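You operate a simulated robot arm through the tools that you are given. There is no shell and no other tool.

The job below is to be done with a simulated two-armed robot. You get a single attempt, and the scene is never put back.

Task
Clip the grey bead and lay it on the Clipped pad.
Fine: into the press channel, push it to the stop, one clip, then push bar forward and back; the other beads stay.
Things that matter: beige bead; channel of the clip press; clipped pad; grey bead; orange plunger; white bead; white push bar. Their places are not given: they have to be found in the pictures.

It is judged by the outcome, as a careful person would: the job done as asked, and still so three seconds after it is handed in. It fails if anything else is knocked over, pushed out of place, dropped, spilled or broken.

Robot
Two 7-joint arms with two-finger parallel grippers on one trunk that stands fixed in place. Base frame: the origin is at the foot of the trunk, x ahead of it, y to its left, z up; the work surface is at about z = 0.8. Readings come in m, degrees, newtons and seconds.
The left shoulder is at [0.05, 0.168, 1.182], the right one opposite. With the tool pointing down near the work surface each hand reaches from about 0.1 to 0.66 m from the base axis, measured 20 degrees to its own side. Payload 1.57 kg a hand.
The tool frame of a hand sits at the grasp point between the pads (the TCP): z along the fingers, y along the line on which they close. The tips reach 0.03 m beyond it. The gripper opens to 0.08 m. The fingers are 0.017 m wide and 0.012 m thick; the gripper's body (0.04 by 0.082 m) begins 0.08 m behind the TCP.
Orientation is that of the tool frame in the base frame, as [roll, pitch, yaw] about the fixed x, y, z axes, in that order (R = Rz(yaw) Ry(pitch) Rx(roll)). With the fingers straight down and closing along the base's y, the tool's x points along the base's -x, its y along +y and its z along -z.

Tools
- The arms move only by the tool jog_arm. It takes "left_deltas", "right_deltas" or both (then of equal length, played together; a hand with none holds still); each is text: rows parted by semicolons, each of 7 numbers parted by spaces: the shift along the tool's x, y, z in m, then the turn, a rotation vector about the tool's x, y, z in degrees, then the gripper command, from -1 (fully open) to 1 (shut), values between in proportion. In form: tx ty tz wx wy wz hand; .... A call has 1 to 20 rows; each row shifts and turns the commanded pose from where the row before left it, along the tool's axes as they then stand. Each row takes 0.2 s and may step no farther than 0.05 m and 8.6 degrees from the row before; otherwise, or with a gripper value out of range, the whole call is refused. A pose out of reach is approached as far as the arm can. The call stops where the force on the tool passes 90 N (or 10 N more than at its start, if that is more) or the arm is blocked; 0.2 s more then pass. Each finger travels about 0.045 m/s and halts on what it meets, pressing with about 32 N; the grip force reading is that of the motor and also rises with nothing between the fingers. The clock runs only during rows and for 0.2 s after the last one: add rows that do not move to give the fingers time. It gives the time, the measured TCP pose, the force on the tool (base axes), the opening and the grip force at its end, in the units of the frame above (readings bear some noise), with the torque about the TCP (base axes, N m) and any sound that the robot's microphone picked up.
- Cameras (640 x 400 px; columns grow to the right, rows downward): "scene" is now at [0.1198, -0.0456, 1.3966]; the picture's right is [-0.49, -0.87, 0.00], its down [-0.46, 0.26, -0.85] and it looks along [0.74, -0.41, -0.53] (base axes); focal length 338 px, centre (320, 200). "left" rides on the left gripper at [0.072, 0.007, -0.122] in its tool frame; the picture's right is [-0.09, 1.00, 0.00], its down [-0.84, -0.08, -0.54] and it looks along [-0.54, -0.05, 0.84] (tool axes); focal length 238 px, centre (320, 200). "right" rides on the right gripper at [0.072, -0.007, -0.122] in its tool frame; the picture's right is [0.09, 1.00, 0.00], its down [-0.84, 0.08, -0.54] and it looks along [-0.54, 0.05, 0.84] (tool axes); focal length 238 px, centre (320, 200).
- grab_frame(camera): a new picture of that camera. The clock stands still meanwhile.
- raise_lower(by): slides the trunk up (or, below 0, down) by that many m; the arms and the scene camera ride with it, the base frame stays. It gives what a move gives, with no picture.
- turn_head(pan, tilt): turns the head with the scene camera to pan (to the left, within 80 degrees either way) and tilt (down, from -29 to 69), counted from straight ahead of the robot. It gives what a move gives.
- probe_pixels(camera, pixels): for up to 12 pixels [column, row] of the newest picture of that camera ("zoom" is the newest enlarged one), the place [x, y, z] in the base frame of the surface seen there, good to about 0.002 m. The clock stands still meanwhile.
- inspect(camera, box): a new picture of the part [left, top, right, bottom] of that camera's present view, enlarged. The clock stands still meanwhile.
- hand_in(): hands the job in; it is judged then, once.

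Open the grippers and draw the arms clear of the work before you hand the job in, unless the task says otherwise.

The tools are called by a JSON object that holds its "method" and its "body". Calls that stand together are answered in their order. jog_arm: Moves the arms, as the interface text tells. Its arguments: {"type":"object","properties":{"left_deltas":{"type":"string"},"right_deltas":{"type":"string"}},"required":[]} The other tools are called the same way: raise_lower (by) moves the trunk up or down; turn_head (pan, tilt) turns the head that bears the scene camera; grab_frame (camera) takes a picture; probe_pixels (camera, pixels) gives the place of the surface under pixels of a picture; inspect (camera, box) takes an enlarged picture of a part of a camera's view; hand_in () hands the job in.

At the start:

```text
clock: 0.0
left_position: [0.4041, -0.07, 1.1409]
left_tcp_rot: [180.0, 0.0, 180.0]
left_wrist_force: [-0.5, 0.3, 0.5]
left_wrist_torque: [0.01, -0.01, 0.01]
left_gripper_width: 0.08
left_grasp_force: 0.1
right_position: [0.328, -0.4128, 1.199]
right_tcp_rot: [180.0, 0.0, -179.8]
right_wrist_force: [-0.7, -0.7, 0.1]
right_wrist_torque: [0.0, 0.01, -0.01]
right_gripper_width: 0.08
right_grasp_force: 0.1
trunk travel left (down, up): [-0.35, 0.093]
head pan, tilt (commanded): [-29.0, 31.9]
```

scene: 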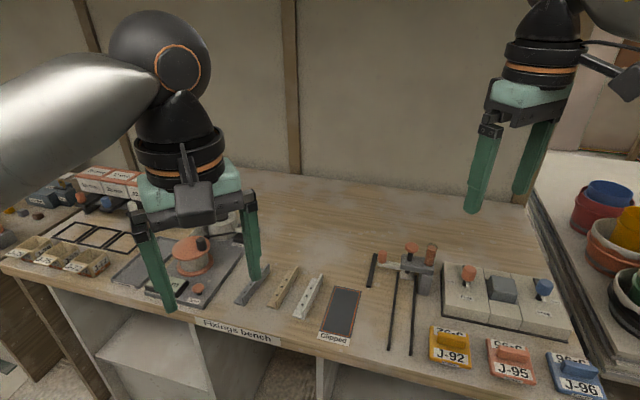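
right: 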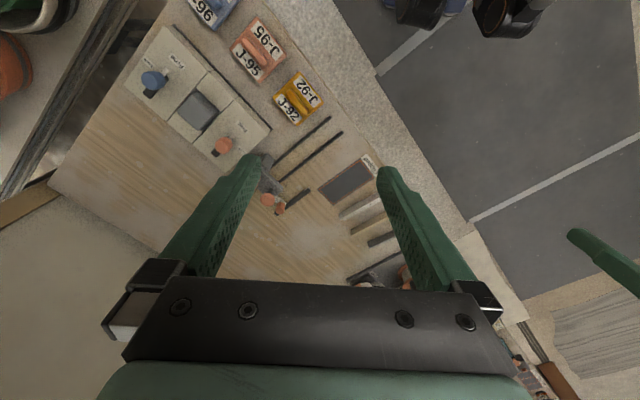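
left: 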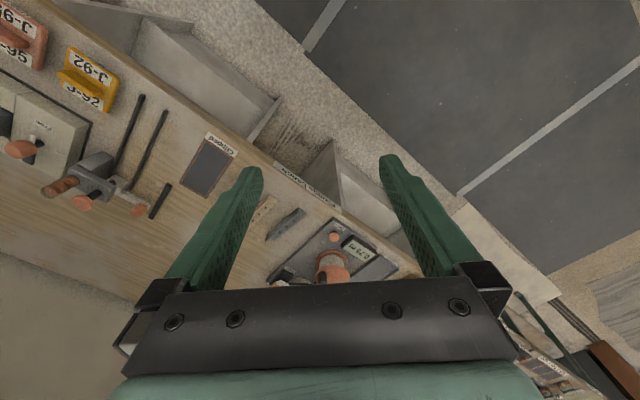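

The scene shows three strip-like beads (grey near (252,285), beige (283,288), white (308,296)), the Clipped pad (341,312), and a press at about (410,270). I'll enlarge these parts first.

{"method": "inspect", "body": {"camera": "scene", "box": [340, 220, 480, 360]}}

{"method": "inspect", "body": {"camera": "scene", "box": [220, 240, 380, 350]}}

```text
2.86 times, centred on (410, 290) of scene
```

zoom: 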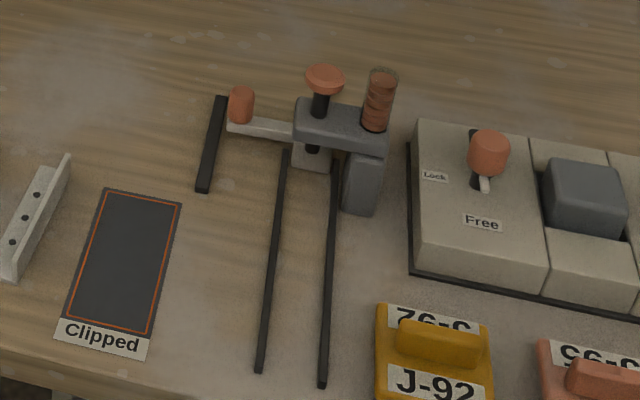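

```text
3.64 times, centred on (300, 295) of scene
```

zoom: 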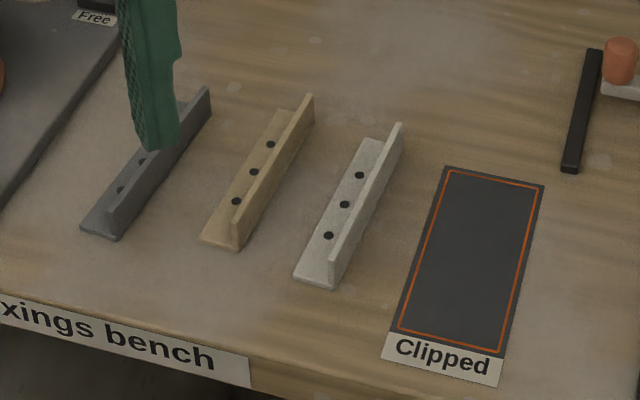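

The press shows a magazine (clip stack), orange plunger, white push bar with an orange knob, and two rails forming a channel. I'll zoom in more tightly on the press head and the grey bead.

{"method": "inspect", "body": {"camera": "scene", "box": [360, 230, 450, 290]}}

{"method": "inspect", "body": {"camera": "left", "box": [30, 80, 190, 230]}}

{"method": "inspect", "body": {"camera": "left", "box": [180, 120, 380, 280]}}

{"method": "inspect", "body": {"camera": "right", "box": [240, 100, 420, 280]}}

```text
6.67 times, centred on (405, 260) of scene
```

zoom: 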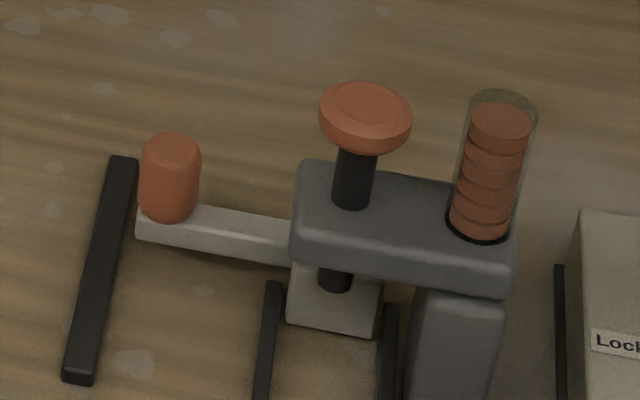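

```text
2.67 times, centred on (110, 155) of left
```

zoom: 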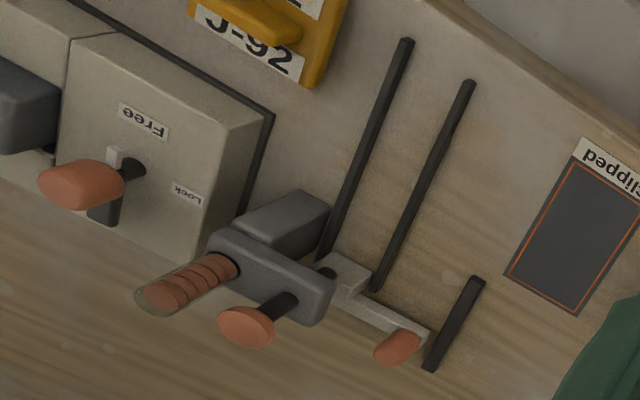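

```text
2.50 times, centred on (280, 200) of left
```

zoom: 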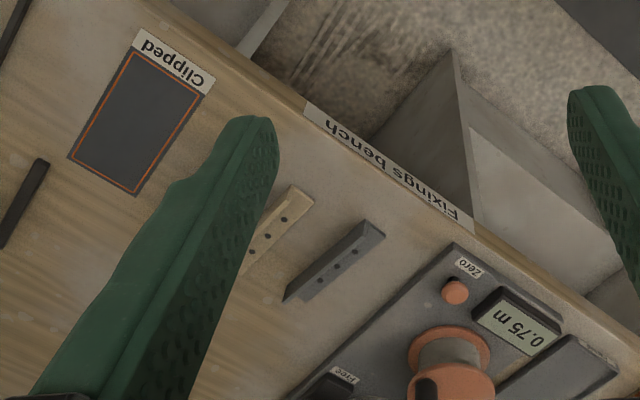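

```text
2.22 times, centred on (330, 190) of right
```

zoom: 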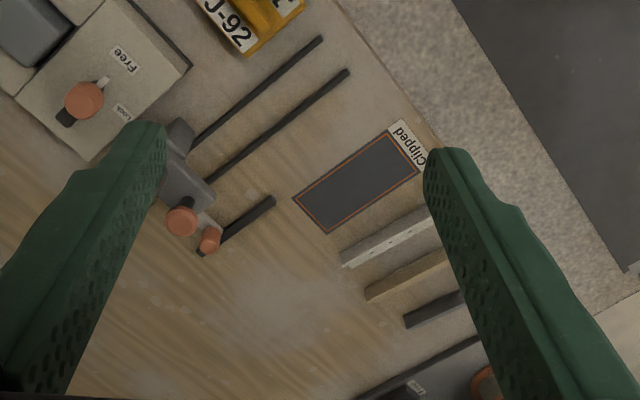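

I'll probe the key places in the scene zoomed on the press: rails, block, knob, plunger, black guide.

{"method": "inspect", "body": {"camera": "scene", "box": [340, 220, 480, 360]}}

{"method": "probe_pixels", "body": {"camera": "zoom", "pixels": [[219, 99], [203, 188], [286, 152], [260, 370], [335, 180], [322, 383], [241, 90], [235, 127], [325, 72], [310, 160], [320, 112], [380, 72]]}}

{"method": "probe_pixels", "body": {"camera": "zoom", "pixels": [[106, 190], [181, 205], [64, 318], [148, 337], [125, 260], [300, 300], [290, 130], [362, 190], [298, 105], [385, 140], [375, 85], [357, 212]]}}

```text
2.86 times, centred on (410, 290) of scene
```

zoom: 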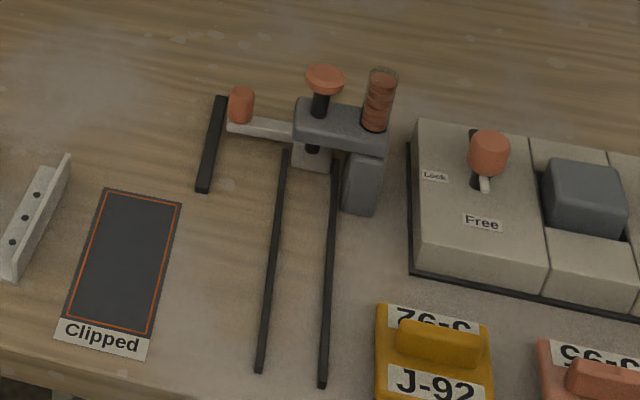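

```text
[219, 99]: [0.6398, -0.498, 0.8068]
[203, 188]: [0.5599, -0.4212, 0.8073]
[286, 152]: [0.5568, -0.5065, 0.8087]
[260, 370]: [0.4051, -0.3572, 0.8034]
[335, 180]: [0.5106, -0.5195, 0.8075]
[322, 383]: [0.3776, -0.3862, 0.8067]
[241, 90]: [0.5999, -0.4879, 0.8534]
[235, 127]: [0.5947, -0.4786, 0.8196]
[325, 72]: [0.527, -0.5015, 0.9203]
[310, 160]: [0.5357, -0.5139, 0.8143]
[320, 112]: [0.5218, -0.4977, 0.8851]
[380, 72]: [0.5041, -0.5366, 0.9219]
```

```text
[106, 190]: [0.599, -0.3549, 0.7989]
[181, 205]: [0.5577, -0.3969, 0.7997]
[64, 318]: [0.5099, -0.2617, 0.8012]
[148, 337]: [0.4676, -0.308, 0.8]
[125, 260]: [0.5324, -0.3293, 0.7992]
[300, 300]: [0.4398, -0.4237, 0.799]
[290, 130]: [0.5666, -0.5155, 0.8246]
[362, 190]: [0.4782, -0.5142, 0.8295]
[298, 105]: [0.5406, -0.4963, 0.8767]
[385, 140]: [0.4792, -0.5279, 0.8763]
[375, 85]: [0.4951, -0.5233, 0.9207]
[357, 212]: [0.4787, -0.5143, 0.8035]
```

Channel runs at about 135° in the base frame (from far (0.557,-0.507) to near (0.405,-0.357)), and the push bar sits at its far end. Now I probe the three beads, with a zoom.

{"method": "inspect", "body": {"camera": "scene", "box": [220, 250, 340, 330]}}

{"method": "probe_pixels", "body": {"camera": "zoom", "pixels": [[82, 248], [135, 262], [122, 243], [262, 80], [272, 95], [260, 270], [305, 285], [300, 215], [420, 85], [405, 105], [410, 330], [460, 345]]}}

```text
5.00 times, centred on (280, 290) of scene
```

zoom: 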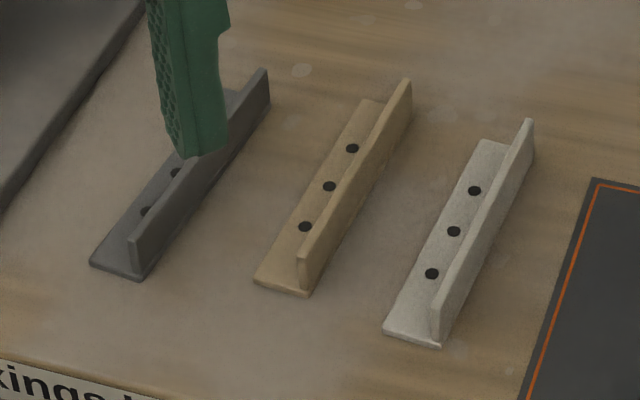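

```text
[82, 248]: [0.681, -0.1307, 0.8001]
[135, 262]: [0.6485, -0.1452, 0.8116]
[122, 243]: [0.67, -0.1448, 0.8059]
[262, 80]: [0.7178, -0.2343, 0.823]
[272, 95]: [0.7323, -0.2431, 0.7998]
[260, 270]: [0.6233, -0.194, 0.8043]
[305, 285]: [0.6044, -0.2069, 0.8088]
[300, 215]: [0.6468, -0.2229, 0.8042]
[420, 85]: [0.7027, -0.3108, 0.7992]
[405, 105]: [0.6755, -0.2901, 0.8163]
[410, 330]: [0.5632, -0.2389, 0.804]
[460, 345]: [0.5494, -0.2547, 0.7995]
```

The left arm hides the grey bead, so I retreat it back, left and slightly up (tool x = base -x here), well above the bench.

{"method": "jog_arm", "body": {"left_deltas": "0.015 0.035 -0.005 0 0 0 -1; 0.015 0.035 -0.005 0 0 0 -1; 0.015 0.035 -0.005 0 0 0 -1; 0.015 0.035 -0.005 0 0 0 -1; 0.015 0.035 -0.005 0 0 0 -1; 0.015 0.035 -0.005 0 0 0 -1; 0.015 0.035 -0.005 0 0 0 -1; 0.015 0.035 -0.005 0 0 0 -1"}}

{"method": "grab_frame", "body": {"camera": "scene"}}

```text
clock: 1.8
left_position: [0.2829, 0.211, 1.1822]
left_tcp_rot: [-180.0, 0.1, 180.0]
left_wrist_force: [-0.2, 1.3, 0.3]
left_wrist_torque: [-0.01, -0.02, 0.02]
left_gripper_width: 0.08
left_grasp_force: 0.0
right_position: [0.3249, -0.4118, 1.1988]
right_tcp_rot: [-179.9, 0.0, -179.9]
right_wrist_force: [0.3, -0.7, -0.2]
right_wrist_torque: [0.0, 0.0, 0.0]
right_gripper_width: 0.0801
right_grasp_force: 0.0
trunk travel left (down, up): [-0.35, 0.093]
head pan, tilt (commanded): [-29.0, 31.9]
```

```text
taken
```

scene: 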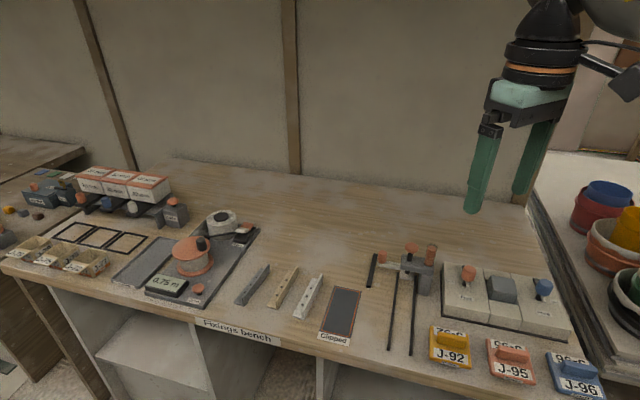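

The view is now clear: grey bead around (252,285). I zoom there and probe its corners, and the neighbouring things.

{"method": "inspect", "body": {"camera": "scene", "box": [225, 255, 335, 325]}}

{"method": "grab_frame", "body": {"camera": "right"}}

```text
5.71 times, centred on (280, 290) of scene
```

zoom: 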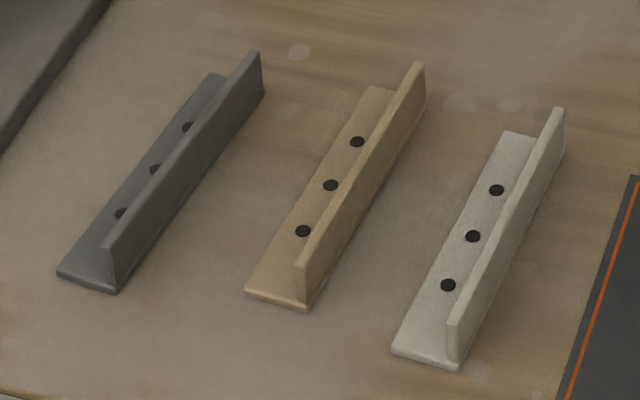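

```text
taken
```

right: 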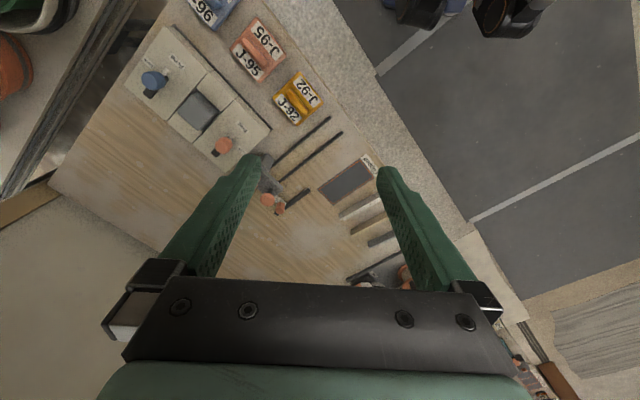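

Probing the grey bead's edges (zoom pixels) to get its exact pose.

{"method": "probe_pixels", "body": {"camera": "zoom", "pixels": [[62, 271], [113, 286], [210, 77], [107, 246], [252, 55], [180, 148], [120, 214], [155, 169], [188, 127], [92, 262], [170, 200], [110, 270]]}}

{"method": "probe_pixels", "body": {"camera": "zoom", "pixels": [[262, 94], [57, 276], [119, 292], [300, 268], [416, 66], [249, 291], [302, 305], [372, 88], [425, 103], [303, 231], [357, 142], [330, 185]]}}

```text
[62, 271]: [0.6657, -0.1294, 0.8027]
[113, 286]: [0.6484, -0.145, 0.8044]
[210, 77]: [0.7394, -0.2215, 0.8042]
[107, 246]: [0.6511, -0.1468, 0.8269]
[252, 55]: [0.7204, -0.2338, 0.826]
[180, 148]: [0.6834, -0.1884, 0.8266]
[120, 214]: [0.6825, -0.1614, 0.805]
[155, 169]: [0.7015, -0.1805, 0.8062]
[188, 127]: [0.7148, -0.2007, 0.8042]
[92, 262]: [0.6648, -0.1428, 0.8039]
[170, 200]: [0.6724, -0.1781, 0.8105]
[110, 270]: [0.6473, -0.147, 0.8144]
```

```text
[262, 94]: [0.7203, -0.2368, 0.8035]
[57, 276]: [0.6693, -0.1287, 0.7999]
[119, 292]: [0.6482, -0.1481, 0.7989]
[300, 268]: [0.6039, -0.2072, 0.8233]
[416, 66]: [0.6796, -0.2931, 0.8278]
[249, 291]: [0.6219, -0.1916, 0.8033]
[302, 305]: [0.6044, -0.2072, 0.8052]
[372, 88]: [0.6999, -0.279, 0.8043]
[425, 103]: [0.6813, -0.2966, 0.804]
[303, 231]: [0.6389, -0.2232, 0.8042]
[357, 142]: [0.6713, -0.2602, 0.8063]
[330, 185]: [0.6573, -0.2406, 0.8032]
```

The grey bead lies from near end ≈(0.657,-0.137) to far end ≈(0.730,-0.229), fin top z≈0.827, bearing ≈-51.6°. Now I turn the right hand 45° about the vertical so its camera looks along the channel, and view the press.

{"method": "jog_arm", "body": {"right_deltas": "0 0 0 0 0 7.5 -1; 0 0 0 0 0 7.5 -1; 0 0 0 0 0 7.5 -1; 0 0 0 0 0 7.5 -1; 0 0 0 0 0 7.5 -1; 0 0 0 0 0 7.5 -1; 0 0 0.04 0 0 0 -1; 0 0 0.04 0 0 0 -1; 0 0 0.04 0 0 0 -1"}}

{"method": "grab_frame", "body": {"camera": "right"}}

```text
clock: 3.8
left_position: [0.2834, 0.2103, 1.181]
left_tcp_rot: [-179.9, 0.0, 180.0]
left_wrist_force: [-0.4, 0.3, 0.0]
left_wrist_torque: [0.01, 0.0, 0.01]
left_gripper_width: 0.0799
left_grasp_force: 0.2
right_position: [0.33, -0.4159, 1.077]
right_tcp_rot: [179.9, 0.1, 135.0]
right_wrist_force: [0.5, -0.3, -0.8]
right_wrist_torque: [-0.01, -0.03, -0.03]
right_gripper_width: 0.0799
right_grasp_force: 0.0
trunk travel left (down, up): [-0.35, 0.093]
head pan, tilt (commanded): [-29.0, 31.9]
```

```text
taken
```

right: 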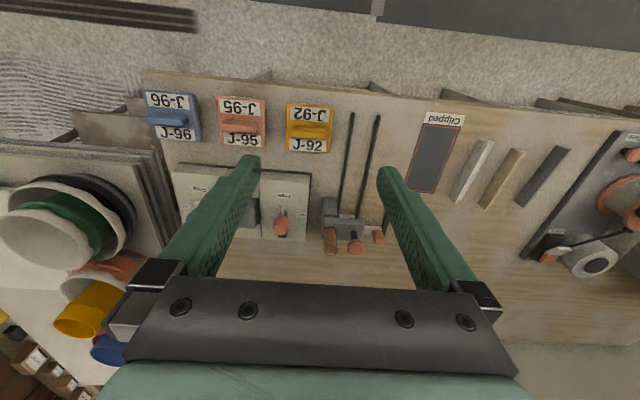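

The right camera's picture is upside-down (far side at the bottom); the press is at about (350,225). I enlarge it to understand the stop, push bar and plunger.

{"method": "inspect", "body": {"camera": "right", "box": [300, 180, 400, 270]}}

{"method": "inspect", "body": {"camera": "scene", "box": [360, 235, 440, 295]}}

```text
4.44 times, centred on (350, 225) of right
```

zoom: 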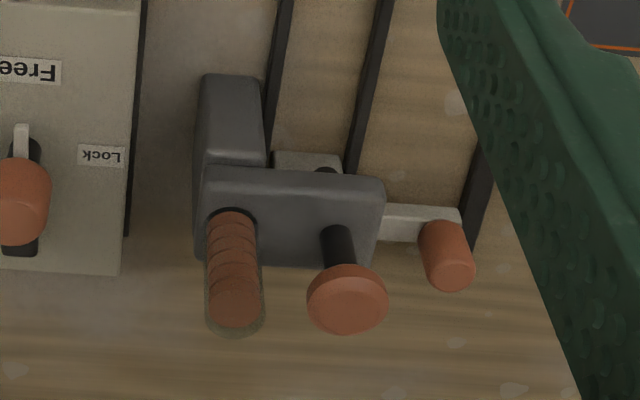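

```text
6.67 times, centred on (400, 265) of scene
```

zoom: 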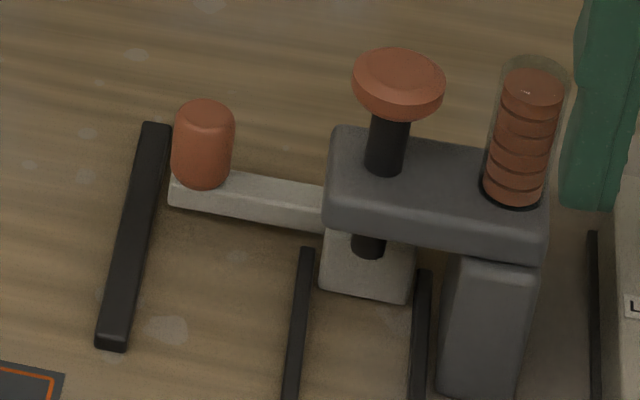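

I probe the rod bottom, the white block's faces, rails, and the knob.

{"method": "probe_pixels", "body": {"camera": "zoom", "pixels": [[368, 253], [335, 250], [400, 265], [360, 292], [322, 285], [410, 300], [330, 270], [250, 200], [248, 222], [202, 110], [202, 180], [178, 200]]}}

{"method": "probe_pixels", "body": {"camera": "zoom", "pixels": [[400, 75], [400, 60], [385, 140], [440, 230], [350, 205], [345, 150], [540, 195], [480, 290], [480, 380], [305, 252], [422, 280], [155, 128]]}}

```text
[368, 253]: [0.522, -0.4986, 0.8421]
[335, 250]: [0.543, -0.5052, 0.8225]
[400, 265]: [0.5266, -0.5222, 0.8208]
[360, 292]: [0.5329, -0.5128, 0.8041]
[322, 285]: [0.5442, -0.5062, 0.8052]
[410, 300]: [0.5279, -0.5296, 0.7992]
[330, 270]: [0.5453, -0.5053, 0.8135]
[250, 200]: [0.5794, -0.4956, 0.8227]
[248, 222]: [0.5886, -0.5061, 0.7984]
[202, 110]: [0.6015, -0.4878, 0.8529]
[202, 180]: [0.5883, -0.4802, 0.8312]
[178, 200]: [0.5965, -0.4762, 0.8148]
```

```text
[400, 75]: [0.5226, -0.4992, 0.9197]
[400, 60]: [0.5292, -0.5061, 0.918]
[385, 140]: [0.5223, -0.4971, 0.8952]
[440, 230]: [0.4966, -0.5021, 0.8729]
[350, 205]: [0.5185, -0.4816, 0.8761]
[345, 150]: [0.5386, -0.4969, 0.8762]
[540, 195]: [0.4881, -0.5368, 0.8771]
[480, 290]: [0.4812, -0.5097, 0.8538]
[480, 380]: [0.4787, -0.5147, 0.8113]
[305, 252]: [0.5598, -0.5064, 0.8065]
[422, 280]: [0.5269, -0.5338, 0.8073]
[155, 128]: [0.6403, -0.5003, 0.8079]
```

Geometry found: push-bar block face at u≈0.74 along the channel, plunger axis ≈(0.526,-0.502), rails about 8 mm high; the right arm has to do all of it. I set the right gripper half open, turn to the bead's bearing, tilt 35° for reach and move above the grey bead.

{"method": "jog_arm", "body": {"right_deltas": "0 0 0 0 -7 0 0; 0 0 0 0 -7 0 0; 0 0 0 0 -7 0 0; 0 0 0 0 -7 0 0; 0 0 0 0 -7 0 0"}}

```text
clock: 5.0
left_position: [0.2841, 0.2109, 1.1806]
left_tcp_rot: [180.0, 0.0, -179.9]
left_wrist_force: [-1.0, -0.4, -0.1]
left_wrist_torque: [-0.01, -0.02, -0.03]
left_gripper_width: 0.0799
left_grasp_force: 0.1
right_position: [0.327, -0.4143, 1.0797]
right_tcp_rot: [-180.0, 35.1, 135.1]
right_wrist_force: [0.6, 0.8, 0.1]
right_wrist_torque: [-0.02, 0.03, 0.02]
right_gripper_width: 0.0401
right_grasp_force: 0.1
trunk travel left (down, up): [-0.35, 0.093]
head pan, tilt (commanded): [-29.0, 31.9]
```

Pitch 35° reached. Now yaw by -6.6° about the vertical and travel to above the grey bead at z≈0.95.

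{"method": "jog_arm", "body": {"right_deltas": "0 0 0 3.79 0 5.41 0; 0.00474 0.035 0.0099 0 0 0 0; 0.00474 0.035 0.0099 0 0 0 0; 0.00474 0.035 0.0099 0 0 0 0; 0.00474 0.035 0.0099 0 0 0 0; 0.00474 0.035 0.0099 0 0 0 0; 0.00474 0.035 0.0099 0 0 0 0; 0.00474 0.035 0.0099 0 0 0 0; 0.00474 0.035 0.0099 0 0 0 0; 0.00474 0.035 0.0099 0 0 0 0; 0.00474 0.035 0.0099 0 0 0 0; 0.00474 0.035 0.0099 0 0 0 0; 0.00474 0.035 0.0099 0 0 0 0; 0 0 0 0 0 0 0"}}

{"method": "grab_frame", "body": {"camera": "scene"}}

{"method": "grab_frame", "body": {"camera": "right"}}

```text
clock: 8.0
left_position: [0.2831, 0.2112, 1.1811]
left_tcp_rot: [-179.9, 0.0, -179.9]
left_wrist_force: [0.9, 0.1, 0.1]
left_wrist_torque: [0.02, 0.01, -0.01]
left_gripper_width: 0.0802
left_grasp_force: 0.0
right_position: [0.553, -0.2833, 1.0065]
right_tcp_rot: [179.9, 35.1, 128.4]
right_wrist_force: [-0.9, -0.1, 0.0]
right_wrist_torque: [0.01, -0.02, 0.05]
right_gripper_width: 0.0398
right_grasp_force: 0.1
right hand out of reach, approached as far as the arm can: row 9, 10, 11, 12, 13
trunk travel left (down, up): [-0.35, 0.093]
head pan, tilt (commanded): [-29.0, 31.9]
```

```text
taken
```

scene: 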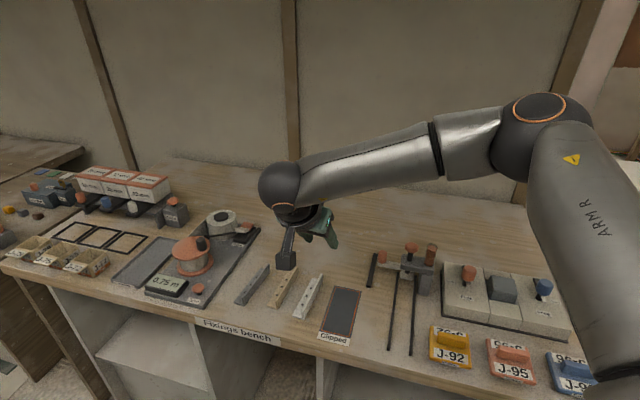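

```text
taken
```

right: 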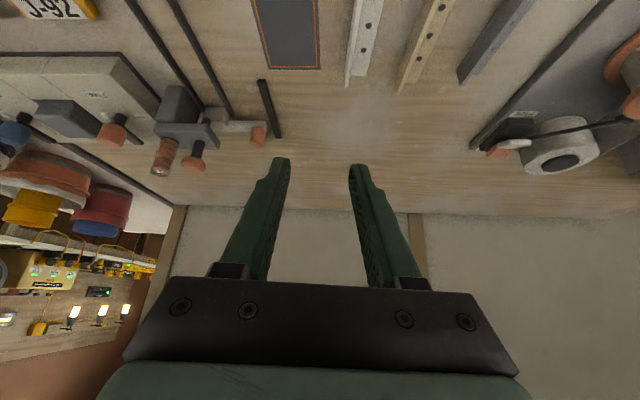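

The right arm stalled at (0.553,-0.283,1.007): likely an elbow/wrist configuration limit rather than distance. I probe the arm's elbow and wrist in the scene picture to understand.

{"method": "probe_pixels", "body": {"camera": "scene", "pixels": [[540, 110], [560, 150], [500, 140], [440, 160], [350, 175], [280, 185], [600, 300], [600, 220]]}}

```text
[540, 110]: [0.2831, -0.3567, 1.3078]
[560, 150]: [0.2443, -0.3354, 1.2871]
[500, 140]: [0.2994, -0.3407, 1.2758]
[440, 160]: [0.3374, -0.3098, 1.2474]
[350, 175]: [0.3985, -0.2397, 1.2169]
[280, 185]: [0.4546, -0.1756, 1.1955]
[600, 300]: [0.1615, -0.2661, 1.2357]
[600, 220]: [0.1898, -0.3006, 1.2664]
```

Elbow ≈(0.28,-0.39,1.28), wrist ≈(0.48,-0.19,1.18): the arm is far from straight, so it's an orientation/joint limit. I test in the air by taking the tilt away and checking whether the arm advances.

{"method": "jog_arm", "body": {"right_deltas": "0 0 0 0 7 0 0; 0 0 0 0 7 0 0; 0 0 0 0 7 0 0; 0 0 0 0 0 0 0"}}

```text
clock: 9.0
left_position: [0.2827, 0.2113, 1.1821]
left_tcp_rot: [-180.0, -0.1, -180.0]
left_wrist_force: [0.5, -0.3, 0.2]
left_wrist_torque: [0.01, -0.01, -0.02]
left_gripper_width: 0.08
left_grasp_force: 0.1
right_position: [0.5509, -0.2815, 1.0062]
right_tcp_rot: [179.9, 13.9, 128.4]
right_wrist_force: [0.1, 0.0, 0.1]
right_wrist_torque: [0.01, 0.06, 0.01]
right_gripper_width: 0.0401
right_grasp_force: 0.1
trunk travel left (down, up): [-0.35, 0.093]
head pan, tilt (commanded): [-29.0, 31.9]
```

The command now holds at the reached pose with 14° tilt. I try advancing along tool y (toward the grey bead) in small steps to see how far it goes.

{"method": "jog_arm", "body": {"right_deltas": "0 0.02 0 0 0 0 0; 0 0.02 0 0 0 0 0; 0 0.02 0 0 0 0 0; 0 0.02 0 0 0 0 0; 0 0.02 0 0 0 0 0; 0 0 0 0 0 0 0"}}

{"method": "grab_frame", "body": {"camera": "scene"}}

```text
clock: 10.4
left_position: [0.283, 0.2098, 1.1812]
left_tcp_rot: [-180.0, -0.1, -179.9]
left_wrist_force: [-0.8, -0.4, 0.1]
left_wrist_torque: [-0.01, -0.03, 0.01]
left_gripper_width: 0.0798
left_grasp_force: 0.1
right_position: [0.5586, -0.2713, 1.0142]
right_tcp_rot: [179.9, 14.0, 128.3]
right_wrist_force: [0.0, -0.2, 0.1]
right_wrist_torque: [0.0, -0.01, 0.01]
right_gripper_width: 0.0402
right_grasp_force: 0.1
right hand out of reach, approached as far as the arm can: row 1, 2, 3, 4, 5
trunk travel left (down, up): [-0.35, 0.093]
head pan, tilt (commanded): [-29.0, 31.9]
```

```text
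taken
```

scene: 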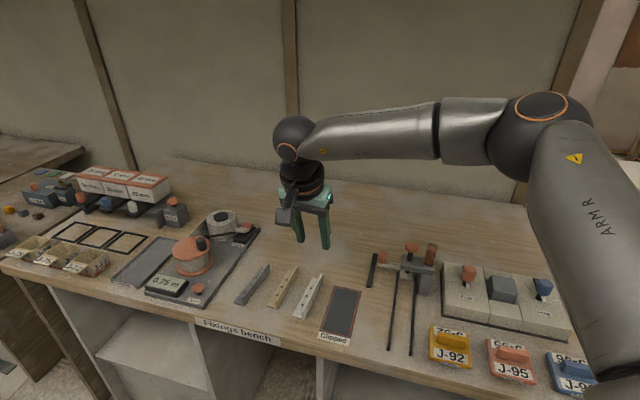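

Still stuck while the wrist is at about shoulder height; the reach is quoted for low hand heights, so I descend ~8 cm (tips stay ≈7 cm above the beads) and test again.

{"method": "jog_arm", "body": {"right_deltas": "0 0 0.02 0 0 0 0; 0 0 0.02 0 0 0 0; 0 0 0.02 0 0 0 0; 0 0 0.02 0 0 0 0; 0 0.02 0 0 0 0 0; 0 0.02 0 0 0 0 0; 0 0.02 0 0 0 0 0; 0 0.02 0 0 0 0 0; 0 0 0 0 0 0 0"}}

{"method": "grab_frame", "body": {"camera": "scene"}}

```text
clock: 12.4
left_position: [0.2836, 0.2109, 1.1809]
left_tcp_rot: [180.0, 0.0, -180.0]
left_wrist_force: [-0.1, 0.4, 0.5]
left_wrist_torque: [0.01, 0.02, 0.03]
left_gripper_width: 0.08
left_grasp_force: 0.0
right_position: [0.5521, -0.2906, 0.9601]
right_tcp_rot: [179.9, 14.0, 128.4]
right_wrist_force: [0.5, -0.1, -0.1]
right_wrist_torque: [0.01, 0.02, 0.01]
right_gripper_width: 0.0401
right_grasp_force: 0.0
right hand out of reach, approached as far as the arm can: row 1, 2, 3, 4, 5, 6, 7, 8
trunk travel left (down, up): [-0.35, 0.093]
head pan, tilt (commanded): [-29.0, 31.9]
```

```text
taken
```

scene: 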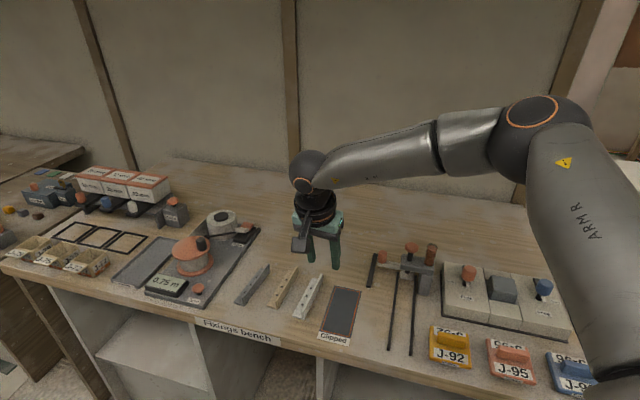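

Even descending is restricted, so I suspect a wrist roll limit from the yaw. I turn the yaw back by 20° in the air and test whether the hand can advance.

{"method": "jog_arm", "body": {"right_deltas": "0 0 0 -1.61 0 -6.47 0; 0 0 0 -1.61 0 -6.47 0; 0 0 0 -1.61 0 -6.47 0; 0 0.02 0 0 0 0 0; 0 0.02 0 0 0 0 0; 0 0.02 0 0 0 0 0; 0 0 0 0 0 0 0"}}

```text
clock: 14.0
left_position: [0.2846, 0.2107, 1.1809]
left_tcp_rot: [-179.9, 0.1, 180.0]
left_wrist_force: [0.0, -0.4, -0.3]
left_wrist_torque: [-0.01, 0.01, 0.05]
left_gripper_width: 0.08
left_grasp_force: 0.1
right_position: [0.5537, -0.2555, 0.9721]
right_tcp_rot: [179.8, 14.0, 148.4]
right_wrist_force: [0.3, 0.2, -0.7]
right_wrist_torque: [-0.04, -0.01, -0.02]
right_gripper_width: 0.0401
right_grasp_force: 0.0
right hand out of reach, approached as far as the arm can: row 5, 6
trunk travel left (down, up): [-0.35, 0.093]
head pan, tilt (commanded): [-29.0, 31.9]
```

Small gain only. For diagnosis I turn the yaw on by another 40° (to ≈188°) and push ahead in the air, to learn how the limit depends on yaw.

{"method": "jog_arm", "body": {"right_deltas": "0 0 0 -1.94 0 -7.76 0; 0 0 0 -1.94 0 -7.76 0; 0 0 0 -1.94 0 -7.76 0; 0 0 0 -1.94 0 -7.76 0; 0 0 0 -1.94 0 -7.76 0; -0.02 0 0 0 0 0 0; -0.02 0 0 0 0 0 0; -0.02 0 0 0 0 0 0; -0.02 0 0 0 0 0 0; 0 0 0 0 0 0 0"}}

{"method": "grab_frame", "body": {"camera": "scene"}}

```text
clock: 16.2
left_position: [0.2839, 0.2118, 1.18]
left_tcp_rot: [-180.0, 0.2, 180.0]
left_wrist_force: [0.2, -0.6, 0.3]
left_wrist_torque: [0.01, -0.02, 0.03]
left_gripper_width: 0.0799
left_grasp_force: 0.1
right_position: [0.5932, -0.2598, 1.0021]
right_tcp_rot: [179.9, 14.1, -171.6]
right_wrist_force: [-0.7, -0.7, -0.3]
right_wrist_torque: [-0.02, 0.04, -0.01]
right_gripper_width: 0.0401
right_grasp_force: 0.0
right hand out of reach, approached as far as the arm can: row 7, 8, 9
trunk travel left (down, up): [-0.35, 0.093]
head pan, tilt (commanded): [-29.0, 31.9]
```

```text
taken
```

scene: 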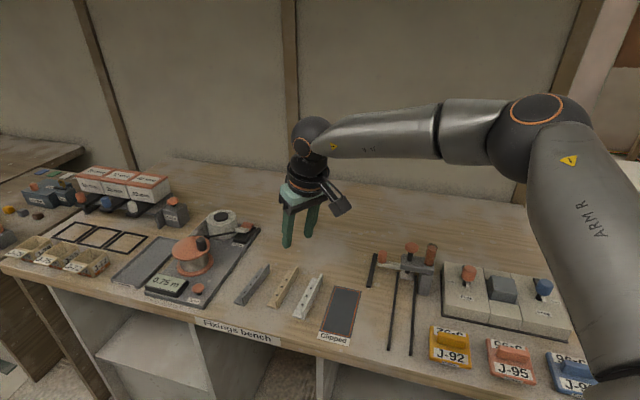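

I probe the elbow and wrist again in this picture to see which joint is limiting.

{"method": "probe_pixels", "body": {"camera": "scene", "pixels": [[536, 110], [560, 150], [500, 140], [430, 130], [360, 140], [312, 130], [312, 148], [300, 165], [305, 190], [600, 290]]}}

```text
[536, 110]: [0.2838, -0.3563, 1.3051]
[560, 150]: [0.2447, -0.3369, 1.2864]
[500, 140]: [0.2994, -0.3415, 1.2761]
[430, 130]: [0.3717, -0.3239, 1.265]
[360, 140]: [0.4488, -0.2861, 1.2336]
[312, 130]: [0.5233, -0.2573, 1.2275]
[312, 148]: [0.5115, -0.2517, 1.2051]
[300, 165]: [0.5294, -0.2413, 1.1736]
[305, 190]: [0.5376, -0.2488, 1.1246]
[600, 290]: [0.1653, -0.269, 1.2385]
```

The elbow hasn't moved at all ((0.284,-0.356,1.305) surface in both), so the shoulder joints sit at limits in this elbow-high posture. I retreat toward the robot, untilted, to let the arm re-pose lower.

{"method": "jog_arm", "body": {"right_deltas": "0 0 0 0 7 0 0; 0 0 0 0 7 0 0; 0.035 0 0 0 0 0 0; 0.035 0 0 0 0 0 0; 0.035 0 0 0 0 0 0; 0.035 0 0 0 0 0 0; 0.035 0 0 0 0 0 0; 0.035 0 0 0 0 0 0; 0.035 0 0 0 0 0 0; 0 0 0 0 0 0 0"}}

{"method": "grab_frame", "body": {"camera": "scene"}}

```text
clock: 18.4
left_position: [0.2829, 0.2112, 1.1806]
left_tcp_rot: [-180.0, 0.1, -180.0]
left_wrist_force: [-0.1, 0.3, 0.0]
left_wrist_torque: [0.0, -0.01, 0.0]
left_gripper_width: 0.0798
left_grasp_force: 0.0
right_position: [0.3079, -0.3166, 1.0112]
right_tcp_rot: [179.9, 0.0, -171.6]
right_wrist_force: [0.5, -0.3, 0.1]
right_wrist_torque: [-0.02, 0.0, -0.01]
right_gripper_width: 0.0401
right_grasp_force: 0.1
right hand out of reach, approached as far as the arm can: row 1, 2
trunk travel left (down, up): [-0.35, 0.093]
head pan, tilt (commanded): [-29.0, 31.9]
```

```text
taken
```

scene: 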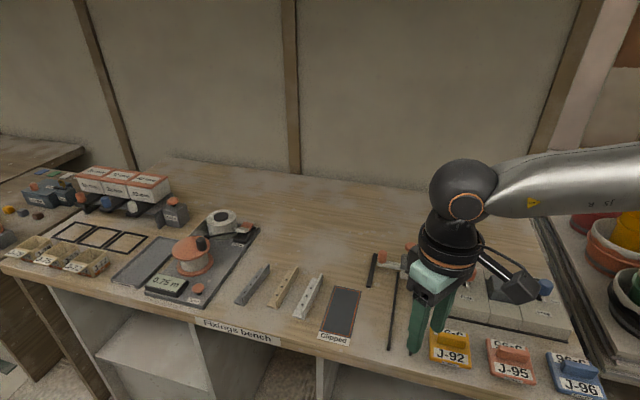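

The hand is now near (0.308,-0.317,1.011). I turn the head right to see the arm's elbow.

{"method": "turn_head", "body": {"pan": -65, "tilt": 25}}

{"method": "grab_frame", "body": {"camera": "scene"}}

```text
clock: 19.4
left_position: [0.2829, 0.2097, 1.1813]
left_tcp_rot: [-180.0, 0.0, -180.0]
left_wrist_force: [0.1, -0.2, -0.3]
left_wrist_torque: [-0.03, 0.01, -0.01]
left_gripper_width: 0.0802
left_grasp_force: 0.0
right_position: [0.3089, -0.3174, 1.0114]
right_tcp_rot: [180.0, -0.1, -171.7]
right_wrist_force: [-0.5, 0.8, -0.7]
right_wrist_torque: [-0.03, 0.04, -0.03]
right_gripper_width: 0.0399
right_grasp_force: 0.0
trunk travel left (down, up): [-0.35, 0.093]
head pan, tilt (commanded): [-65.0, 25.0]
```

```text
taken
```

scene: 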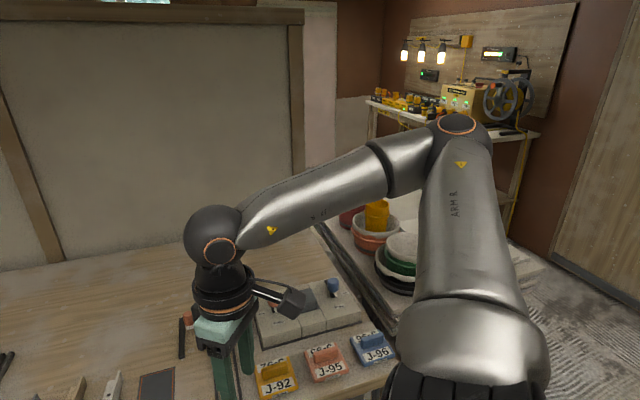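

The whole right arm is visible: shoulder (465,345), elbow (455,130), wrist (215,235). I probe those to get the posture.

{"method": "probe_pixels", "body": {"camera": "scene", "pixels": [[456, 123], [460, 160], [430, 150], [470, 345], [460, 240], [215, 235], [330, 195], [220, 290], [230, 330], [465, 390]]}}

```text
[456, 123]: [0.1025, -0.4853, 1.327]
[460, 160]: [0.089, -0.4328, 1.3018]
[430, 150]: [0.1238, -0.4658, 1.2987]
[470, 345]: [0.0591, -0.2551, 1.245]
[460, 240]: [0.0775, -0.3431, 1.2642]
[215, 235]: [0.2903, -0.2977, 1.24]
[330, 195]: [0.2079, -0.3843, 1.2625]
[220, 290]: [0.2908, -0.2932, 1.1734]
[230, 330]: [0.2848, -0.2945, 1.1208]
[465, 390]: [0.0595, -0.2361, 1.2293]
```

The upper arm stands ~18° above horizontal. I lower the hand 8 cm here (free space near the bench edge) to see whether the elbow follows down.

{"method": "jog_arm", "body": {"right_deltas": "0 0 0.02 0 0 0 0; 0 0 0.02 0 0 0 0; 0 0 0.02 0 0 0 0; 0 0 0.02 0 0 0 0; 0 0 0 0 0 0 0"}}

{"method": "grab_frame", "body": {"camera": "scene"}}

{"method": "probe_pixels", "body": {"camera": "scene", "pixels": [[456, 123], [460, 160], [430, 150], [470, 345], [460, 240], [275, 375], [325, 360], [375, 345]]}}

```text
clock: 20.6
left_position: [0.2843, 0.2105, 1.1803]
left_tcp_rot: [-180.0, 0.0, -180.0]
left_wrist_force: [0.2, -0.7, -1.0]
left_wrist_torque: [0.02, -0.01, 0.02]
left_gripper_width: 0.0799
left_grasp_force: 0.1
right_position: [0.3111, -0.3138, 0.9342]
right_tcp_rot: [-180.0, 0.0, -171.5]
right_wrist_force: [-0.3, 0.5, -0.7]
right_wrist_torque: [-0.02, 0.0, -0.03]
right_gripper_width: 0.04
right_grasp_force: 0.1
trunk travel left (down, up): [-0.35, 0.093]
head pan, tilt (commanded): [-65.0, 25.0]
```

```text
taken
```

scene: 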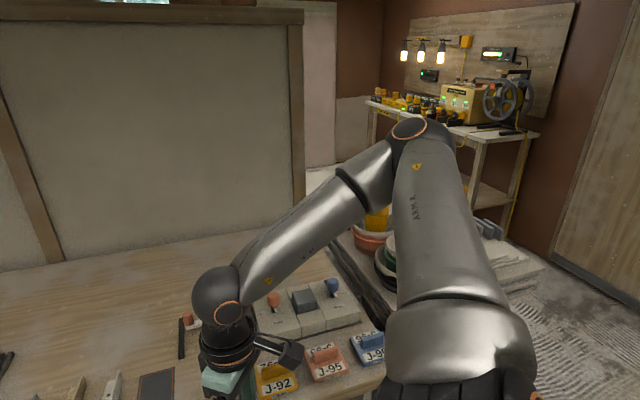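

```text
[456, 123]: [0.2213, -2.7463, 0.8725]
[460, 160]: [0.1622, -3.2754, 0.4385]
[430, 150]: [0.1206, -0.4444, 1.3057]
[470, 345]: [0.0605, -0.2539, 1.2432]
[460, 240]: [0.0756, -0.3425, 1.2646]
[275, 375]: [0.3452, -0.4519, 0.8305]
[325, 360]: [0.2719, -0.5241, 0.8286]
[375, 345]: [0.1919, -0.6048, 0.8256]
```

Elbow height stays fixed even when the hand goes lower, so the upper arm seems at its low limit; lowering the trunk should lengthen the low reach. First I test how far inward the elbow can swing: move the hand to about (0.41,-0.14,1.0).

{"method": "jog_arm", "body": {"right_deltas": "-0.0207 0.0255 -0.01 0 0 0 0; -0.0207 0.0255 -0.01 0 0 0 0; -0.0207 0.0255 -0.01 0 0 0 0; -0.0207 0.0255 -0.01 0 0 0 0; -0.0207 0.0255 -0.01 0 0 0 0; -0.0207 0.0255 -0.01 0 0 0 0; 0 0 0 0 0 0 0"}}

{"method": "grab_frame", "body": {"camera": "scene"}}

```text
clock: 22.2
left_position: [0.2825, 0.2108, 1.1805]
left_tcp_rot: [-180.0, 0.1, 179.9]
left_wrist_force: [0.0, 0.2, 0.3]
left_wrist_torque: [-0.01, 0.0, -0.01]
left_gripper_width: 0.0802
left_grasp_force: 0.1
right_position: [0.4117, -0.1446, 0.9942]
right_tcp_rot: [-180.0, 0.1, -171.7]
right_wrist_force: [-0.2, 0.1, -0.6]
right_wrist_torque: [0.03, 0.03, 0.02]
right_gripper_width: 0.04
right_grasp_force: 0.0
trunk travel left (down, up): [-0.35, 0.093]
head pan, tilt (commanded): [-65.0, 25.0]
```

```text
taken
```

scene: 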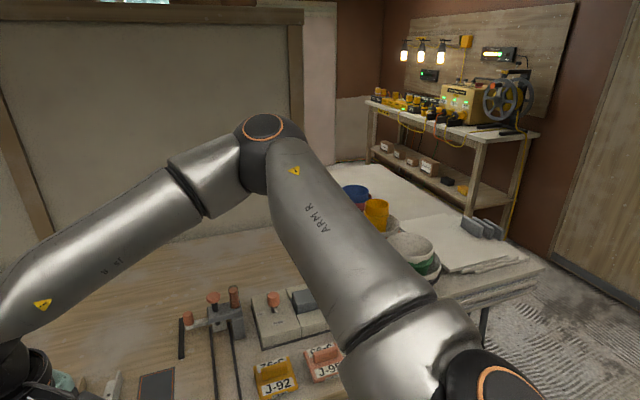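

Reached without trouble. I probe the elbow here.

{"method": "probe_pixels", "body": {"camera": "scene", "pixels": [[262, 127], [270, 165], [190, 185], [100, 235], [320, 220], [400, 340]]}}

```text
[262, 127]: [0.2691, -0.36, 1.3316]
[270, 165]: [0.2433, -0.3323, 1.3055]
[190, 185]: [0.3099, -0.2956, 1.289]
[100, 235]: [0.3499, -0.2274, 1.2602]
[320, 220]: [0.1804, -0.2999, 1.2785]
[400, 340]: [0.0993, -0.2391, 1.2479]
```

Elbow azimuth is again ≈-44°. I test one more inward step of 6 cm to see if that is a hard limit.

{"method": "jog_arm", "body": {"right_deltas": "0 0.02 0 0 0 0 0; 0 0.02 0 0 0 0 0; 0 0.02 0 0 0 0 0; 0 0 0 0 0 0 0"}}

{"method": "grab_frame", "body": {"camera": "scene"}}

```text
clock: 23.2
left_position: [0.2817, 0.21, 1.1814]
left_tcp_rot: [179.9, 0.0, -180.0]
left_wrist_force: [0.7, -0.4, -0.4]
left_wrist_torque: [-0.03, 0.01, 0.01]
left_gripper_width: 0.0796
left_grasp_force: 0.1
right_position: [0.3857, -0.1167, 0.9998]
right_tcp_rot: [179.8, 0.1, -171.5]
right_wrist_force: [0.2, 0.1, 0.4]
right_wrist_torque: [-0.02, 0.02, 0.0]
right_gripper_width: 0.0398
right_grasp_force: 0.0
right hand out of reach, approached as far as the arm can: row 1, 2, 3
trunk travel left (down, up): [-0.35, 0.093]
head pan, tilt (commanded): [-65.0, 25.0]
```

```text
taken
```

scene: 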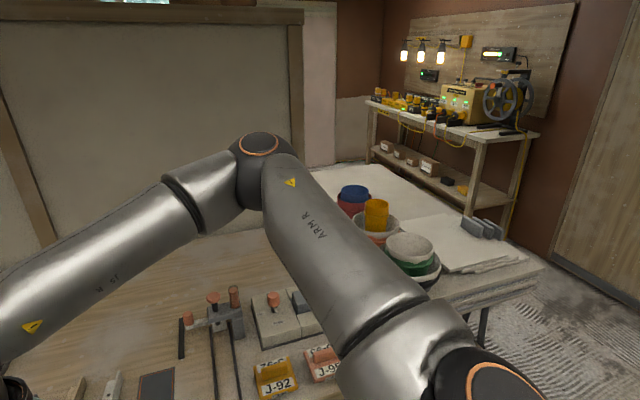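

That is a hard inward limit for the right arm. The left arm began nearer this area, so I look at the left arm's posture before choosing which hand fetches the bead.

{"method": "turn_head", "body": {"pan": 45, "tilt": 25}}

{"method": "grab_frame", "body": {"camera": "scene"}}

```text
clock: 25.1
left_position: [0.282, 0.2107, 1.1814]
left_tcp_rot: [-180.0, 0.0, 179.9]
left_wrist_force: [0.3, 1.0, -1.1]
left_wrist_torque: [0.0, 0.0, -0.03]
left_gripper_width: 0.08
left_grasp_force: 0.0
right_position: [0.3861, -0.1171, 1.0003]
right_tcp_rot: [179.8, 0.1, -171.6]
right_wrist_force: [-0.2, -0.1, 0.6]
right_wrist_torque: [-0.01, -0.02, -0.01]
right_gripper_width: 0.04
right_grasp_force: 0.0
trunk travel left (down, up): [-0.35, 0.093]
head pan, tilt (commanded): [45.0, 25.0]
```

```text
taken
```

scene: 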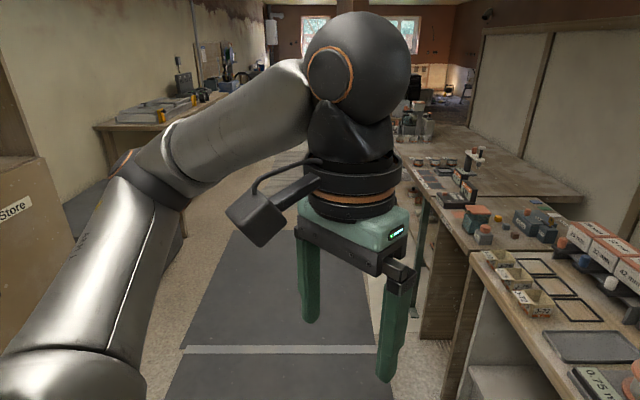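

The left arm's elbow is lower than its wrist here. I probe it.

{"method": "probe_pixels", "body": {"camera": "scene", "pixels": [[125, 165], [150, 185], [100, 260], [60, 360], [240, 120], [350, 60]]}}

```text
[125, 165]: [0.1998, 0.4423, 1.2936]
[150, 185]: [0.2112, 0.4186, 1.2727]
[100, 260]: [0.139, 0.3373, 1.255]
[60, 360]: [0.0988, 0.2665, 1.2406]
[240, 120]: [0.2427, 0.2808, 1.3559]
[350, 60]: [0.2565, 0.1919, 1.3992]
```

Left elbow ≈(0.22,0.46,1.27). I'll move the right arm back to its starting area and try the left arm for fetching the bead.

{"method": "jog_arm", "body": {"right_deltas": "0.0124 -0.0354 -0.0125 0 0 0 0; 0.0124 -0.0354 -0.0125 0 0 0 0; 0.0124 -0.0354 -0.0125 0 0 0 0; 0.0124 -0.0354 -0.0125 0 0 0 0; 0.0124 -0.0354 -0.0125 0 0 0 0; 0.0124 -0.0354 -0.0125 0 0 0 0; 0.0124 -0.0354 -0.0125 0 0 0 0; 0.0124 -0.0354 -0.0125 0 0 0 0; 0 0 0 0 0 0 0", "left_deltas": "0 0 0 0 0 7.37 -1; 0 0 0 0 0 7.37 -1; 0 0 0 0 0 7.37 -1; 0 0 0 0 0 7.37 -1; 0 0 0 0 0 7.37 -1; 0 0 0 0 0 7.37 0; 0 0 0 0 0 7.37 0; 0 0 0 0 0 0 0; 0 0 0 0 0 0 0"}}

{"method": "turn_head", "body": {"pan": -29, "tilt": 32}}

```text
clock: 27.1
left_position: [0.2844, 0.2096, 1.1821]
left_tcp_rot: [-180.0, 0.0, 128.4]
left_wrist_force: [0.9, 0.9, -0.1]
left_wrist_torque: [0.01, 0.03, 0.01]
left_gripper_width: 0.04
left_grasp_force: 0.1
right_position: [0.3279, -0.4114, 1.1036]
right_tcp_rot: [179.9, 0.0, -171.4]
right_wrist_force: [-0.2, 0.6, -0.6]
right_wrist_torque: [0.02, 0.0, 0.0]
right_gripper_width: 0.0399
right_grasp_force: 0.0
trunk travel left (down, up): [-0.35, 0.093]
head pan, tilt (commanded): [45.0, 25.0]
```

```text
clock: 28.6
left_position: [0.2847, 0.2083, 1.1809]
left_tcp_rot: [-180.0, 0.0, 128.4]
left_wrist_force: [0.4, -0.2, -0.1]
left_wrist_torque: [0.01, -0.01, 0.03]
left_gripper_width: 0.0402
left_grasp_force: 0.1
right_position: [0.3283, -0.409, 1.1042]
right_tcp_rot: [-179.9, 0.0, -171.6]
right_wrist_force: [0.1, -0.8, -0.6]
right_wrist_torque: [0.0, 0.01, -0.01]
right_gripper_width: 0.0402
right_grasp_force: 0.0
trunk travel left (down, up): [-0.35, 0.093]
head pan, tilt (commanded): [-29.0, 32.0]
```

Left yaw 128.4° holds. Now travel the left hand toward (0.60,-0.08,1.05), staying well above the bench.

{"method": "jog_arm", "body": {"left_deltas": "-0.0351 0.00567 0.0108 0 0 0 0; -0.0351 0.00567 0.0108 0 0 0 0; -0.0351 0.00567 0.0108 0 0 0 0; -0.0351 0.00567 0.0108 0 0 0 0; -0.0351 0.00567 0.0108 0 0 0 0; -0.0351 0.00567 0.0108 0 0 0 0; -0.0351 0.00567 0.0108 0 0 0 0; -0.0351 0.00567 0.0108 0 0 0 0; -0.0351 0.00567 0.0108 0 0 0 0; -0.0351 0.00567 0.0108 0 0 0 0; -0.0351 0.00567 0.0108 0 0 0 0; -0.0351 0.00567 0.0108 0 0 0 0; 0 0 0 0 0 0 0"}}

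{"method": "grab_frame", "body": {"camera": "scene"}}

```text
clock: 31.4
left_position: [0.546, -0.0509, 1.0587]
left_tcp_rot: [180.0, 0.0, 128.5]
left_wrist_force: [0.2, 0.4, 0.2]
left_wrist_torque: [-0.02, -0.01, -0.01]
left_gripper_width: 0.0401
left_grasp_force: 0.1
left hand out of reach, approached as far as the arm can: row 11, 12
right_position: [0.328, -0.4108, 1.1028]
right_tcp_rot: [180.0, -0.1, -171.6]
right_wrist_force: [0.1, 1.3, 0.1]
right_wrist_torque: [0.01, -0.01, -0.02]
right_gripper_width: 0.0399
right_grasp_force: 0.0
trunk travel left (down, up): [-0.35, 0.093]
head pan, tilt (commanded): [-29.0, 32.0]
```

```text
taken
```

scene: 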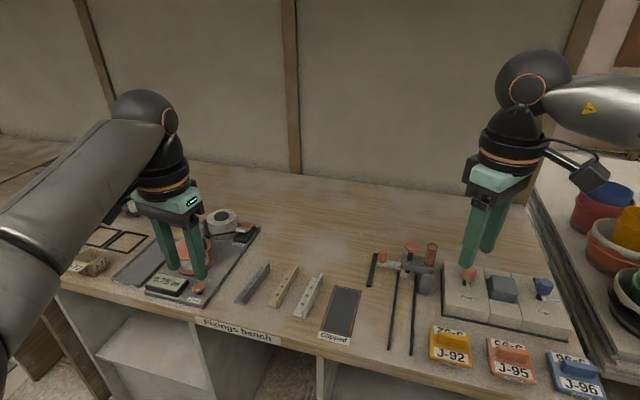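

The left hand gets to (0.546,-0.051,1.059) before its limit. I probe the left elbow/forearm to see how much is left.

{"method": "probe_pixels", "body": {"camera": "scene", "pixels": [[8, 345], [30, 260], [60, 200], [110, 140], [140, 105], [5, 300]]}}

```text
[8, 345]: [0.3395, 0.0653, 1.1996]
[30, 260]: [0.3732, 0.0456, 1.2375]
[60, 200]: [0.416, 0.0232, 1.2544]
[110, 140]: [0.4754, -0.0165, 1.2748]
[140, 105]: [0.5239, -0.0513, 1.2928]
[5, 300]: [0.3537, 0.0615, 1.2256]
```

The left elbow is well inward (≈(0.31,0.14,1.18)), so the left arm suits the bead. I tilt the left hand 42° (fingers leaning forward along the bead) and then advance toward above the bead.

{"method": "jog_arm", "body": {"left_deltas": "0 0 0 0 -7 0 0; 0 0 0 0 -7 0 0; 0 0 0 0 -7 0 0; 0 0 0 0 -7 0 0; 0 0 0 0 -7 0 0; 0 0 0 0 -7 0 0; 0 0 0 0 0 0 0"}}

```text
clock: 33.0
left_position: [0.5457, -0.0483, 1.0581]
left_tcp_rot: [-180.0, 42.1, 128.6]
left_wrist_force: [0.1, -0.2, -0.1]
left_wrist_torque: [-0.02, 0.02, 0.03]
left_gripper_width: 0.0398
left_grasp_force: 0.2
right_position: [0.329, -0.4114, 1.1029]
right_tcp_rot: [180.0, 0.1, -171.6]
right_wrist_force: [-0.1, 0.7, -0.5]
right_wrist_torque: [0.03, -0.02, -0.03]
right_gripper_width: 0.04
right_grasp_force: 0.1
trunk travel left (down, up): [-0.35, 0.093]
head pan, tilt (commanded): [-29.0, 32.0]
```

Tilt of 42° achieved. Before approaching I check the heights of the neighbouring measuring device, and the current scene.

{"method": "grab_frame", "body": {"camera": "scene"}}

{"method": "probe_pixels", "body": {"camera": "scene", "pixels": [[160, 283], [198, 288], [245, 232], [222, 215], [235, 260], [200, 305], [252, 270], [285, 275]]}}

```text
taken
```

scene: 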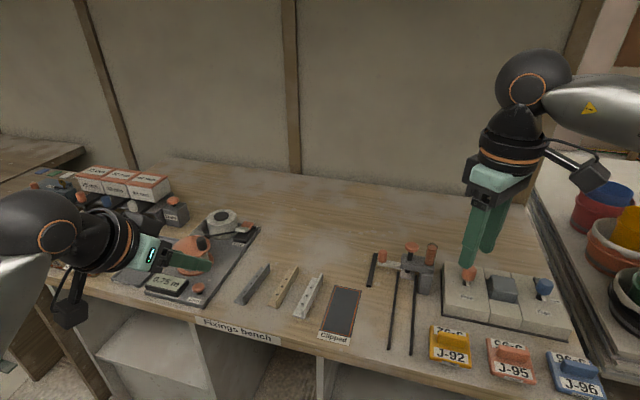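

```text
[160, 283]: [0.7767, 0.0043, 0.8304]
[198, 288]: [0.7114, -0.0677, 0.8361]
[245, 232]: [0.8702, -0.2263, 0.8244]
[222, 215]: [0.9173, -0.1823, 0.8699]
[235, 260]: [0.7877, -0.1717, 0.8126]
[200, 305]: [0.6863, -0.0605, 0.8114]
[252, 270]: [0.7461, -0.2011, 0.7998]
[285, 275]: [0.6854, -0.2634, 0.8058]
```

The device's button top is z≈0.836 and clear of the planned path. Advance the left hand to above the bead at (0.674,-0.175,0.93).

{"method": "jog_arm", "body": {"left_deltas": "-0.00674 0.00307 0.03067 0 0 0 0; -0.00674 0.00307 0.03067 0 0 0 0; -0.00674 0.00307 0.03067 0 0 0 0; -0.00674 0.00307 0.03067 0 0 0 0; -0.00674 0.00307 0.03067 0 0 0 0; -0.00674 0.00307 0.03067 0 0 0 0; -0.00674 0.00307 0.03067 0 0 0 0; 0 0 0 0 0 0 0"}}

```text
clock: 34.8
left_position: [0.6421, -0.1557, 0.9532]
left_tcp_rot: [180.0, 42.1, 128.4]
left_wrist_force: [0.0, 0.6, 0.7]
left_wrist_torque: [0.0, -0.01, 0.0]
left_gripper_width: 0.0399
left_grasp_force: 0.1
left hand out of reach, approached as far as the arm can: row 6, 7
right_position: [0.3286, -0.4111, 1.1043]
right_tcp_rot: [-180.0, -0.1, -171.6]
right_wrist_force: [-0.2, 0.2, -0.4]
right_wrist_torque: [-0.03, 0.0, -0.01]
right_gripper_width: 0.0401
right_grasp_force: 0.1
trunk travel left (down, up): [-0.35, 0.093]
head pan, tilt (commanded): [-29.0, 32.0]
```

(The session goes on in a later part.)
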